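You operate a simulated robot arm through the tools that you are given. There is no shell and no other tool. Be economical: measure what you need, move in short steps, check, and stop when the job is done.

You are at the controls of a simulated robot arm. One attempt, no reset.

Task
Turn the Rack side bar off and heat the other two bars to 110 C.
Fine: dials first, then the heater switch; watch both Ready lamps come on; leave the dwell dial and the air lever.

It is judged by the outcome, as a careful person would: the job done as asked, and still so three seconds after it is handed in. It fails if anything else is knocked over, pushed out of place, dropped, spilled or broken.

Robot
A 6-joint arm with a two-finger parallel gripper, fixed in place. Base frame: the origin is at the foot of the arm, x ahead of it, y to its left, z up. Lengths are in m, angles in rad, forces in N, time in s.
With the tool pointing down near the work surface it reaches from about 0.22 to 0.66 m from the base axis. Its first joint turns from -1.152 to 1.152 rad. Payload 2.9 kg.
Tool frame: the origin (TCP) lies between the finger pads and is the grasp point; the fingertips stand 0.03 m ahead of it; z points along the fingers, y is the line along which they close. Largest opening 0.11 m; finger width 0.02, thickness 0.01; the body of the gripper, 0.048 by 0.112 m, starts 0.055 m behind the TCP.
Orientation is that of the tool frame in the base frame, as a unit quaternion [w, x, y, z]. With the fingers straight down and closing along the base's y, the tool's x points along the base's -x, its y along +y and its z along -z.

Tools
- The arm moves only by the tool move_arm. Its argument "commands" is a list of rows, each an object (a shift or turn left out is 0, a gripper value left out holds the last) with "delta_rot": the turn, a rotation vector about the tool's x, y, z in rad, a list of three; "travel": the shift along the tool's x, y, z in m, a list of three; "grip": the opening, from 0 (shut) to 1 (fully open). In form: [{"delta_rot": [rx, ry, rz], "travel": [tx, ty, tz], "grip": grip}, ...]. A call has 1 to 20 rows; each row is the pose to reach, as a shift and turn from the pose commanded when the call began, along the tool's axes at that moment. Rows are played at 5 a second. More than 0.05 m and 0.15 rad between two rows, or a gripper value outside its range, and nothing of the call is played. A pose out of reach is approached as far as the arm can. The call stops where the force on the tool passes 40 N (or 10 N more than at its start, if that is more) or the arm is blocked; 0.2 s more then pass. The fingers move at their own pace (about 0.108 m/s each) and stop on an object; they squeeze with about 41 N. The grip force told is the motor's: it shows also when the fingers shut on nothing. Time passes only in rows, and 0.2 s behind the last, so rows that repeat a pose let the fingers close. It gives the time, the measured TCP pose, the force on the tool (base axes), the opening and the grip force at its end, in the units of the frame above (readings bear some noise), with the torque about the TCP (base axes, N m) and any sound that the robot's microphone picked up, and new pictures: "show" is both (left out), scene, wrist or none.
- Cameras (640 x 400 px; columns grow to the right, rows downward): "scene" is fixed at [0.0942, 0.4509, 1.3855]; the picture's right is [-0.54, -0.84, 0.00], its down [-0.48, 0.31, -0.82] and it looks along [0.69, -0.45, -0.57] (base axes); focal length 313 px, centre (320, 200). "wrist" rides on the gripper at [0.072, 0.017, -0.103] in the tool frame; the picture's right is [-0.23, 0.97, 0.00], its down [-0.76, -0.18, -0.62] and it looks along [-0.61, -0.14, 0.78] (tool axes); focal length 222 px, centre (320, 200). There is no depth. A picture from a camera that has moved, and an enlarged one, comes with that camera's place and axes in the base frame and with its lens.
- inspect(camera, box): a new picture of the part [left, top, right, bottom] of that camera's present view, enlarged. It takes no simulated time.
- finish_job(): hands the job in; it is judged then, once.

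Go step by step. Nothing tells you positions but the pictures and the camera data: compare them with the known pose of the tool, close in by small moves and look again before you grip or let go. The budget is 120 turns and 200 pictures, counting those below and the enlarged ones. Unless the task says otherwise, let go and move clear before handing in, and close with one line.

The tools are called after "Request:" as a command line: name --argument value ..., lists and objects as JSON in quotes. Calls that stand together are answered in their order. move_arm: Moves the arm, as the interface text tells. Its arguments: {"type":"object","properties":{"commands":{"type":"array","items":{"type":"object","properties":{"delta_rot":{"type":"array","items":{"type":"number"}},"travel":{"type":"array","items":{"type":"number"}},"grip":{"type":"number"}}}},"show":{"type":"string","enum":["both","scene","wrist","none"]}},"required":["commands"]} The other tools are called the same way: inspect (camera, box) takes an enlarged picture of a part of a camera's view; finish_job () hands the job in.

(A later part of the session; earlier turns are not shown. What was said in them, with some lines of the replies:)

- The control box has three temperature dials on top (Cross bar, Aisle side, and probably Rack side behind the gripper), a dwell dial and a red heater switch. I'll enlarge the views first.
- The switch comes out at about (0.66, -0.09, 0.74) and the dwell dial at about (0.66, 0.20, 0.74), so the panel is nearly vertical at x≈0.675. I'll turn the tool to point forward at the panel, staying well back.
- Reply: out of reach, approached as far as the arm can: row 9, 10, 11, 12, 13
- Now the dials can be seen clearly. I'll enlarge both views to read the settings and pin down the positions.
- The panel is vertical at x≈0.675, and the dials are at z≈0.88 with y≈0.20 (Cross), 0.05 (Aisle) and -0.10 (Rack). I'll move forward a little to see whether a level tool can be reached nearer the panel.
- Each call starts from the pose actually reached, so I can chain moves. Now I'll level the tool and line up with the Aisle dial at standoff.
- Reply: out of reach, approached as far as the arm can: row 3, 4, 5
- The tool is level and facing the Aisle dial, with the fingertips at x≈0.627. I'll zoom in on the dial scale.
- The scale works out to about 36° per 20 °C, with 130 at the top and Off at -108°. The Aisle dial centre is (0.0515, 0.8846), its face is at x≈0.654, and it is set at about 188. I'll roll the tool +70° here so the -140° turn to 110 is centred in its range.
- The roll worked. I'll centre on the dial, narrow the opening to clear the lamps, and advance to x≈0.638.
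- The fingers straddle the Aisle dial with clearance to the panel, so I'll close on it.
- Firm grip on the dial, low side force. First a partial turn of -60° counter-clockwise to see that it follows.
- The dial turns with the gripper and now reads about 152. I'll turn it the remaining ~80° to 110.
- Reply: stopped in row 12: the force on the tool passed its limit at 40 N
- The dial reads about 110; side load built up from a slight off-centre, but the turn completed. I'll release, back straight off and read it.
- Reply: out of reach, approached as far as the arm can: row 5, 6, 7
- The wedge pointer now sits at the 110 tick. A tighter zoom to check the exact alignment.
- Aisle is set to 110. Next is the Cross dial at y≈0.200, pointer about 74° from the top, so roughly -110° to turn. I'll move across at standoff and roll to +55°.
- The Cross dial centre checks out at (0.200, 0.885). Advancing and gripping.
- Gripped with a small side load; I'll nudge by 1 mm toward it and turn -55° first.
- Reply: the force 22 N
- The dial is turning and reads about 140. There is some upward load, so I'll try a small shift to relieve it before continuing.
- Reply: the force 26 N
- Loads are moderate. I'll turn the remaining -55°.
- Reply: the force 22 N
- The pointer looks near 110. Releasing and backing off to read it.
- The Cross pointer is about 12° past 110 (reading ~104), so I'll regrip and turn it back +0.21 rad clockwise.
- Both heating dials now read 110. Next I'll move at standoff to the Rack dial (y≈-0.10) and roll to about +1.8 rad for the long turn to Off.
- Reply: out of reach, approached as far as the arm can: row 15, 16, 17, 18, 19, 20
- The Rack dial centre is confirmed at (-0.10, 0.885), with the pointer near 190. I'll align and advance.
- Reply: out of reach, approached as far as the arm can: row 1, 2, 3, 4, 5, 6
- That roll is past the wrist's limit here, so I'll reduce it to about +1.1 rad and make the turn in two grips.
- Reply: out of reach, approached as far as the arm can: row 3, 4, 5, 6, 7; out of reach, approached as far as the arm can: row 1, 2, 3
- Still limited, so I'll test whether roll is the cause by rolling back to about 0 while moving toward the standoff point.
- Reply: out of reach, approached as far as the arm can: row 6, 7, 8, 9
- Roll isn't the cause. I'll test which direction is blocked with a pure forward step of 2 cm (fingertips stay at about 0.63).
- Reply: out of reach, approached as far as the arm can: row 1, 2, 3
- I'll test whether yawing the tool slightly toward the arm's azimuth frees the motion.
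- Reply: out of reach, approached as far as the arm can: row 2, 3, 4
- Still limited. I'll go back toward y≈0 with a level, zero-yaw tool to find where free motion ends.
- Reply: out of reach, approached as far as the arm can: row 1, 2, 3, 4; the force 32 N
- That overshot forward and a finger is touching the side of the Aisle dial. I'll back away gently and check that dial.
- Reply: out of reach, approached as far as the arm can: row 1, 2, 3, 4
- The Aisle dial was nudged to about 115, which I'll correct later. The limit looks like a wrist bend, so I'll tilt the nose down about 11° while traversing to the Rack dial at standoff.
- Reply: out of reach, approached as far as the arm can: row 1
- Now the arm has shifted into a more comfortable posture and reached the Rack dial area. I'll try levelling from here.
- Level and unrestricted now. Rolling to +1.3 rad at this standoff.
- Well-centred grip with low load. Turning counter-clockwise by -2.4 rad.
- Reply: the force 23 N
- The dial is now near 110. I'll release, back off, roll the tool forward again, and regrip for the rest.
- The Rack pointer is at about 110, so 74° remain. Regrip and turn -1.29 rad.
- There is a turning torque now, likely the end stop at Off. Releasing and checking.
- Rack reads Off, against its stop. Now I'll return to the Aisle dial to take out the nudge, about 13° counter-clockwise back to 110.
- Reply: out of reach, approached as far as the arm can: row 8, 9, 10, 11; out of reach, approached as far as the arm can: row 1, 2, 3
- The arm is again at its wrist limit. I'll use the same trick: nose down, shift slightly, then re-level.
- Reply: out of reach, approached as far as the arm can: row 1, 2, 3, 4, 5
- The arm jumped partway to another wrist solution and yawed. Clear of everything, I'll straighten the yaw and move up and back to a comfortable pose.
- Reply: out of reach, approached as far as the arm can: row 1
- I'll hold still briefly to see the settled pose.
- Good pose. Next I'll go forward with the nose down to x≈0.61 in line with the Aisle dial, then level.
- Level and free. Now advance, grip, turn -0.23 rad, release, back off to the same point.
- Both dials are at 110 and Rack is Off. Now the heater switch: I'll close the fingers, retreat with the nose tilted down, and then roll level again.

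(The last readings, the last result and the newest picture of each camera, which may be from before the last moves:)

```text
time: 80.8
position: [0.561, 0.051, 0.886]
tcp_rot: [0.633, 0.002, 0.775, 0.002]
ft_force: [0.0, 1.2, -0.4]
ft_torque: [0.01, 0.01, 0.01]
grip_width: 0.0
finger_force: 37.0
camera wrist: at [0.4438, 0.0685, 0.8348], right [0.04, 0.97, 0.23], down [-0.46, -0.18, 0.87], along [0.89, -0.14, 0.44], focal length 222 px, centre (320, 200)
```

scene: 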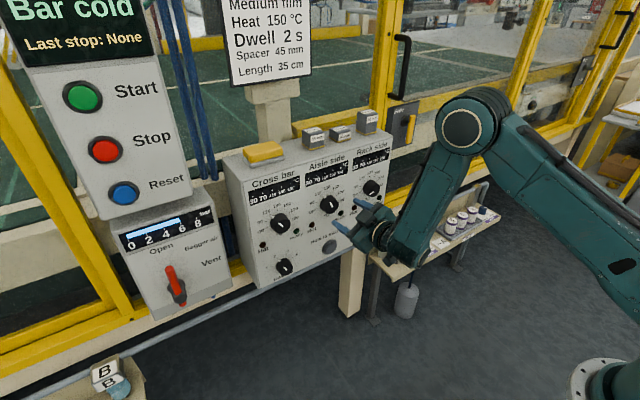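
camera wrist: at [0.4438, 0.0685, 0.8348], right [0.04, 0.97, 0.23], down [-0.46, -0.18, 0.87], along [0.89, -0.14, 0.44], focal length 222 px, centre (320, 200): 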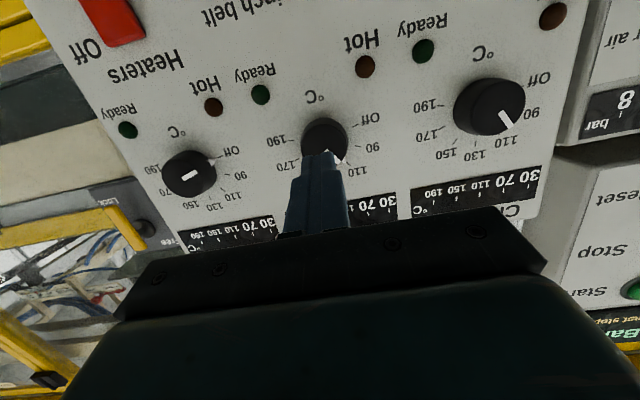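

Request:
move_arm --commands '[{"travel": [0.013, -0.018, 0.0027]}, {"travel": [0.026, -0.036, 0.0053]}, {"travel": [0.039, -0.055, 0.008]}, {"travel": [0.052, -0.073, 0.0106]}, {"travel": [0.065, -0.091, 0.0133]}, {"travel": [0.078, -0.11, 0.0159]}, {"travel": [0.091, -0.128, 0.0186]}, {"travel": [0.104, -0.146, 0.0212]}, {"travel": [0.104, -0.146, 0.0212]}]'

Request:
inspect --camera "scene" --box '[310, 200, 400, 256]'

```text
time: 82.8
position: [0.5603, -0.0949, 0.7779]
tcp_rot: [0.632, 0.001, 0.775, 0.001]
ft_force: [0.0, 0.3, 0.3]
ft_torque: [0.04, 0.01, 0.0]
grip_width: 0.0002
finger_force: 37.6
out of reach, approached as far as the arm can: row 3, 4, 5
camera wrist: at [0.4443, -0.0768, 0.7266], right [0.04, 0.97, 0.23], down [-0.46, -0.18, 0.87], along [0.89, -0.14, 0.44], focal length 222 px, centre (320, 200)
```

scene: 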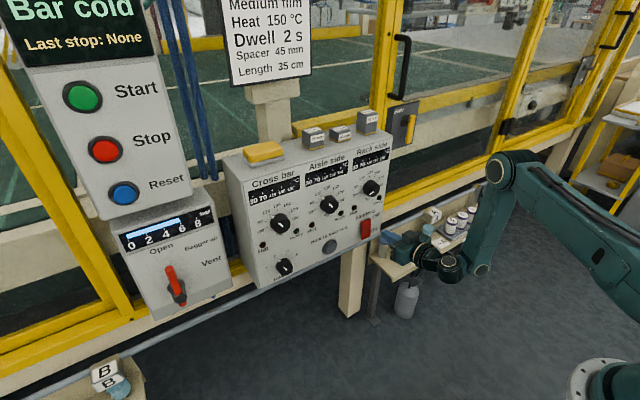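
wrist: 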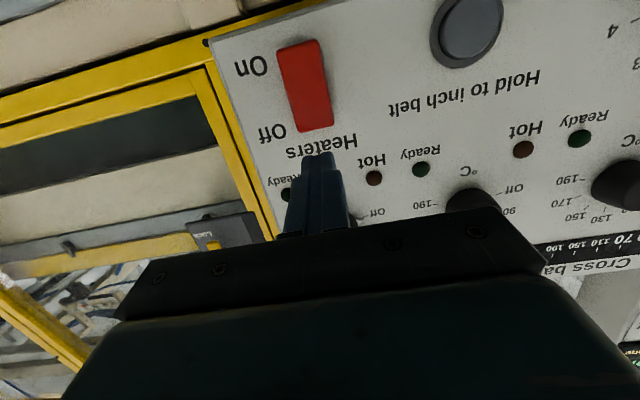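

```text
7.11 times, centred on (355, 228) of scene
camera zoom: at [0.0942, 0.4509, 1.3855], right [-0.54, -0.84, 0.0], down [-0.48, 0.31, -0.82], along [0.69, -0.45, -0.57], focal length 2225 px, centre (71, 1)
```

zoom: 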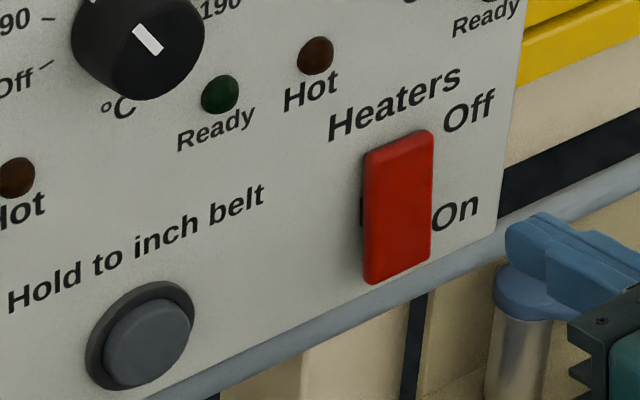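

Request:
inspect --camera "wrist" --box '[220, 20, 380, 150]'

Request:
inspect --camera "scene" --box '[350, 210, 385, 245]'

```text
3.08 times, centred on (300, 85) of wrist
camera zoom: at [0.4443, -0.0768, 0.7266], right [0.04, 0.97, 0.23], down [-0.46, -0.18, 0.87], along [0.89, -0.14, 0.44], focal length 684 px, centre (382, 554)
```

zoom: 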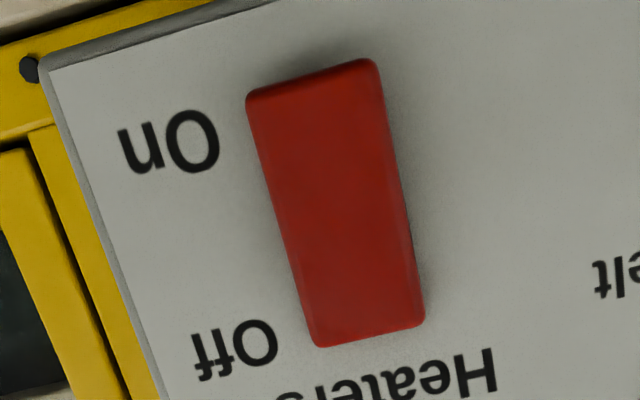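

```text
11.43 times, centred on (368, 228) of scene
camera zoom: at [0.0942, 0.4509, 1.3855], right [-0.54, -0.84, 0.0], down [-0.48, 0.31, -0.82], along [0.69, -0.45, -0.57], focal length 3576 px, centre (-223, -114)
```

zoom: 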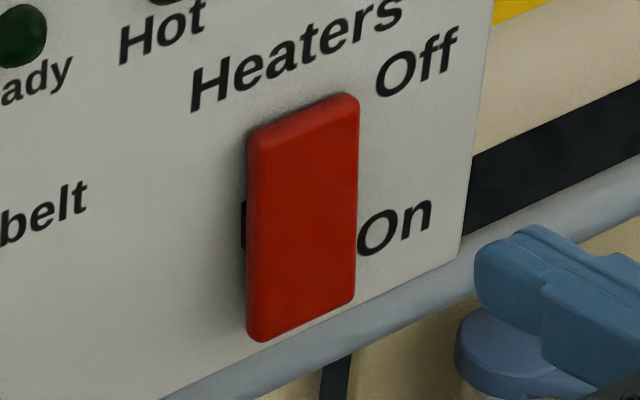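

The rocker is pressed at Off (top), with the On end standing out at about (y=-0.097, z≈0.70). I'll bring the closed fingertips in front of that lower end.

Request:
move_arm --commands '[{"travel": [0.015, -0.0005, 0.005]}, {"travel": [0.03, -0.001, 0.012]}, {"travel": [0.045, -0.0015, 0.024]}, {"travel": [0.0616, -0.002, 0.0432]}, {"travel": [0.0616, -0.002, 0.0432]}]'

Request:
inspect --camera "scene" --box '[330, 200, 400, 256]'

```text
time: 84.0
position: [0.5898, -0.0975, 0.7083]
tcp_rot: [0.632, 0.001, 0.775, 0.001]
ft_force: [-0.1, 0.1, 0.2]
ft_torque: [-0.03, 0.0, 0.02]
grip_width: 0.0001
finger_force: 37.5
camera wrist: at [0.475, -0.079, 0.6579], right [0.04, 0.97, 0.23], down [-0.46, -0.18, 0.87], along [0.89, -0.14, 0.44], focal length 222 px, centre (320, 200)
```

scene: 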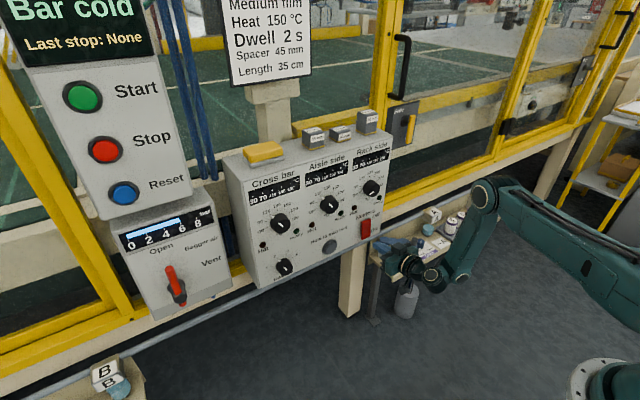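
wrist: 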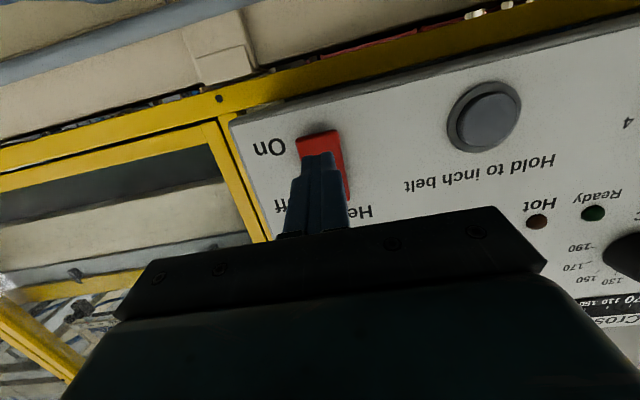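

```text
7.14 times, centred on (365, 228) of scene
camera zoom: at [0.0942, 0.4509, 1.3855], right [-0.54, -0.84, 0.0], down [-0.48, 0.31, -0.82], along [0.69, -0.45, -0.57], focal length 2235 px, centre (-1, 0)
```

zoom: 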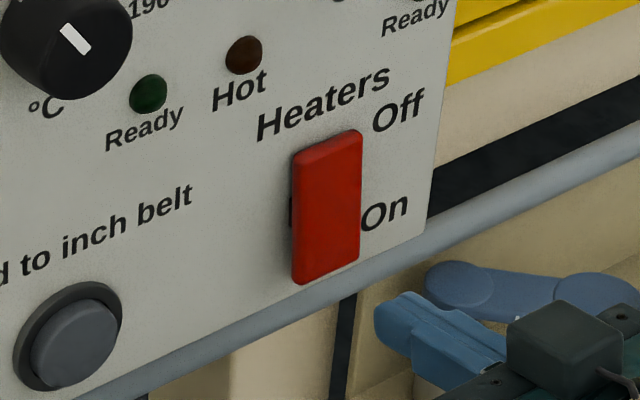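

The fingertips are in front of the On end. Pressing slowly straight into the panel.

Request:
move_arm --commands '[{"travel": [-0.002, 0, 0.0098]}, {"travel": [-0.004, 0, 0.0196]}, {"travel": [-0.005, 0, 0.0245]}, {"travel": [-0.006, 0, 0.0294]}, {"travel": [-0.0068, 0, 0.0333]}, {"travel": [-0.0076, 0, 0.0372]}, {"travel": [-0.0084, 0, 0.0412]}, {"travel": [-0.009, 0, 0.0441]}]'

Request:
inspect --camera "scene" --box '[240, 160, 400, 260]'

```text
time: 85.8
position: [0.6355, -0.0969, 0.7094]
tcp_rot: [0.633, 0.0, 0.774, 0.002]
ft_force: [-3.3, 0.7, 1.0]
ft_torque: [0.0, -0.05, 0.03]
grip_width: 0.0001
finger_force: 38.1
camera wrist: at [0.519, -0.0792, 0.6587], right [0.04, 0.97, 0.23], down [-0.46, -0.18, 0.87], along [0.89, -0.14, 0.44], focal length 222 px, centre (320, 200)
```

scene: 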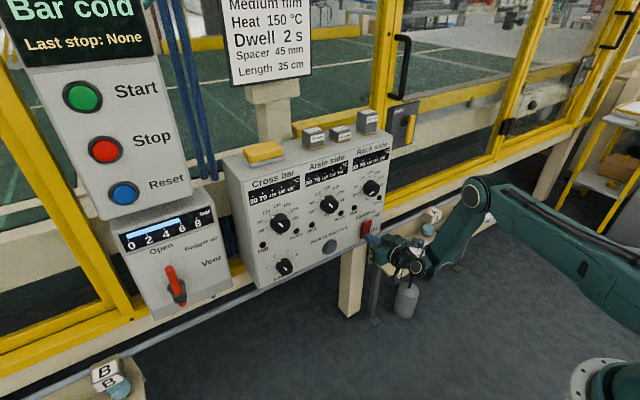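
wrist: 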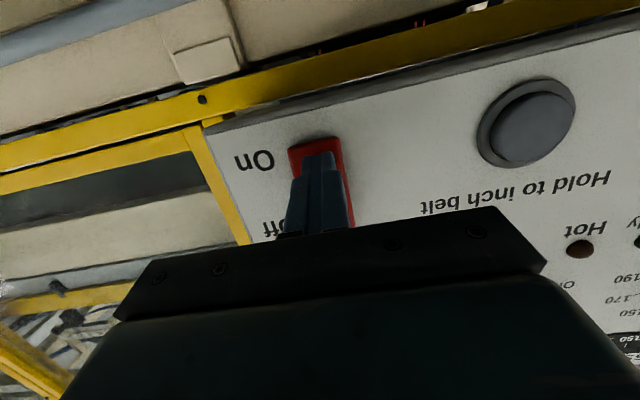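

```text
4.00 times, centred on (320, 210) of scene
camera zoom: at [0.0941, 0.4509, 1.3855], right [-0.54, -0.84, 0.0], down [-0.48, 0.31, -0.82], along [0.69, -0.45, -0.57], focal length 1252 px, centre (320, 160)
```

zoom: 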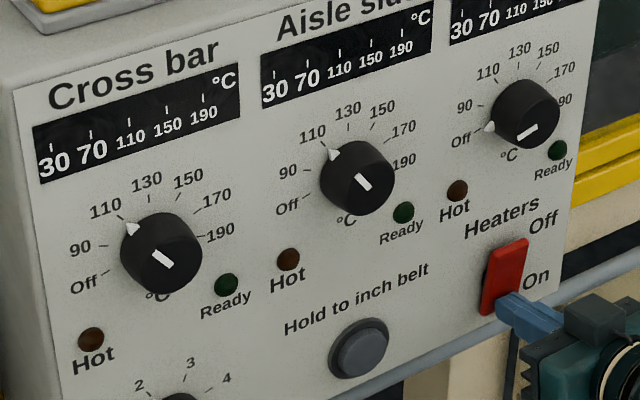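

The rocker has tipped. One more slight push to be sure, then back away and look.

Request:
move_arm --commands '[{"travel": [-0.0005, 0, 0.0025]}, {"travel": [-0.0005, 0, 0.0025]}, {"travel": [0.004, 0, -0.02]}, {"travel": [0.01, 0, -0.049]}, {"travel": [0.014, 0, -0.07]}, {"travel": [0.014, 0, -0.07]}]' --show "none"

Request:
inspect --camera "scene" --box '[220, 130, 400, 260]'

```text
time: 87.2
position: [0.565, -0.097, 0.7103]
tcp_rot: [0.633, 0.001, 0.774, 0.001]
ft_force: [-0.4, -0.1, -1.4]
ft_torque: [-0.01, 0.02, 0.03]
grip_width: 0.0
finger_force: 38.1
```

```text
3.08 times, centred on (310, 195) of scene
camera zoom: at [0.0942, 0.4509, 1.3855], right [-0.54, -0.84, 0.0], down [-0.48, 0.31, -0.82], along [0.69, -0.45, -0.57], focal length 963 px, centre (351, 215)
```

zoom: 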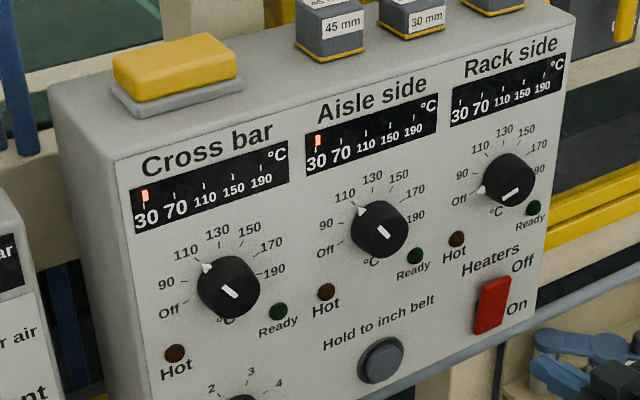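

The heaters are on: Cross and Aisle show temperature bars starting near 30, and Rack stays dark. I'll wait and watch for the Ready lamps.

Request:
move_arm --commands '[{}, {}, {}, {}, {}, {}, {}, {}, {}, {}, {}, {}, {}, {}, {}, {}, {}, {}, {}, {}]' --show "none"

Request:
move_arm --commands '[{}, {}, {}, {}, {}, {}, {}, {}, {}, {}, {}, {}, {}, {}, {}, {}, {}, {}, {}, {}]' --show "none"

Request:
inspect --camera "scene" --box '[220, 130, 400, 260]'

```text
time: 91.4
position: [0.5649, -0.0973, 0.7104]
tcp_rot: [0.632, 0.001, 0.775, 0.001]
ft_force: [0.5, -0.9, -0.2]
ft_torque: [0.01, 0.0, 0.0]
grip_width: 0.0
finger_force: 37.3
```

```text
time: 95.6
position: [0.5661, -0.0959, 0.7107]
tcp_rot: [0.633, 0.001, 0.775, 0.001]
ft_force: [-0.9, -0.7, 0.0]
ft_torque: [-0.01, -0.01, 0.01]
grip_width: 0.0
finger_force: 37.5
```

```text
3.08 times, centred on (310, 195) of scene
camera zoom: at [0.0942, 0.4509, 1.3855], right [-0.54, -0.84, 0.0], down [-0.48, 0.31, -0.82], along [0.69, -0.45, -0.57], focal length 963 px, centre (351, 215)
```

zoom: 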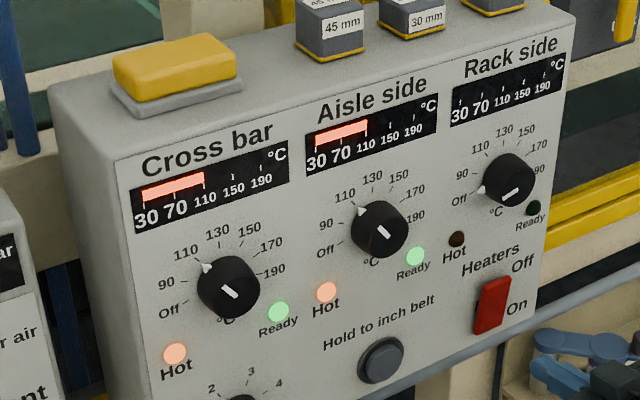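

Both Ready lamps are lit and the bars sit at about 110. A close check of the bars and a moment to confirm it's stable.

Request:
move_arm --commands '[{"travel": [0, 0, -0.01]}, {"travel": [0, 0, -0.02]}, {}, {}, {}, {}, {}, {}, {}, {}, {}, {}, {}, {}, {}]' --show "scene"

Request:
inspect --camera "scene" --box '[245, 160, 355, 230]'

```text
time: 98.8
position: [0.5661, -0.0978, 0.7104]
tcp_rot: [0.633, 0.0, 0.774, 0.002]
ft_force: [0.1, 0.7, 0.5]
ft_torque: [-0.02, 0.01, 0.01]
grip_width: 0.0
finger_force: 37.5
```

scene: 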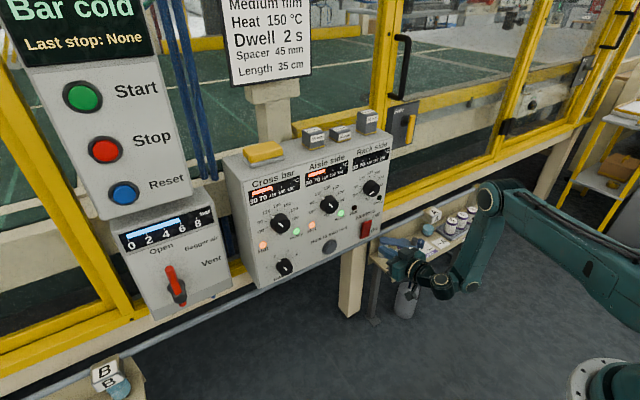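

```text
5.71 times, centred on (300, 195) of scene
camera zoom: at [0.0942, 0.4509, 1.3855], right [-0.54, -0.84, 0.0], down [-0.48, 0.31, -0.82], along [0.69, -0.45, -0.57], focal length 1788 px, centre (434, 229)
```

zoom: 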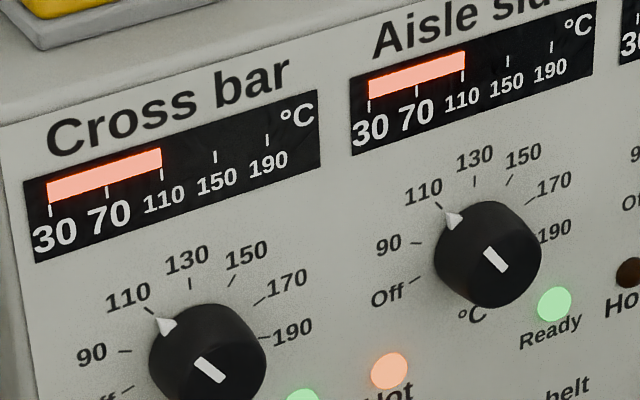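

Both bars end right at the 110 mark, both Ready lamps are on, Rack is off and dark, and the arm is clear of the panel. Handing in.

Request:
finish_job

```text
The job is handed in.
```

The Rack side bar is off, the Cross and Aisle bars are holding at 110 °C with both Ready lamps lit, and I left the dwell dial and air lever alone; on the way a finger nudged the Aisle dial to about 115, and I reset it to 110 before switching the heaters on.
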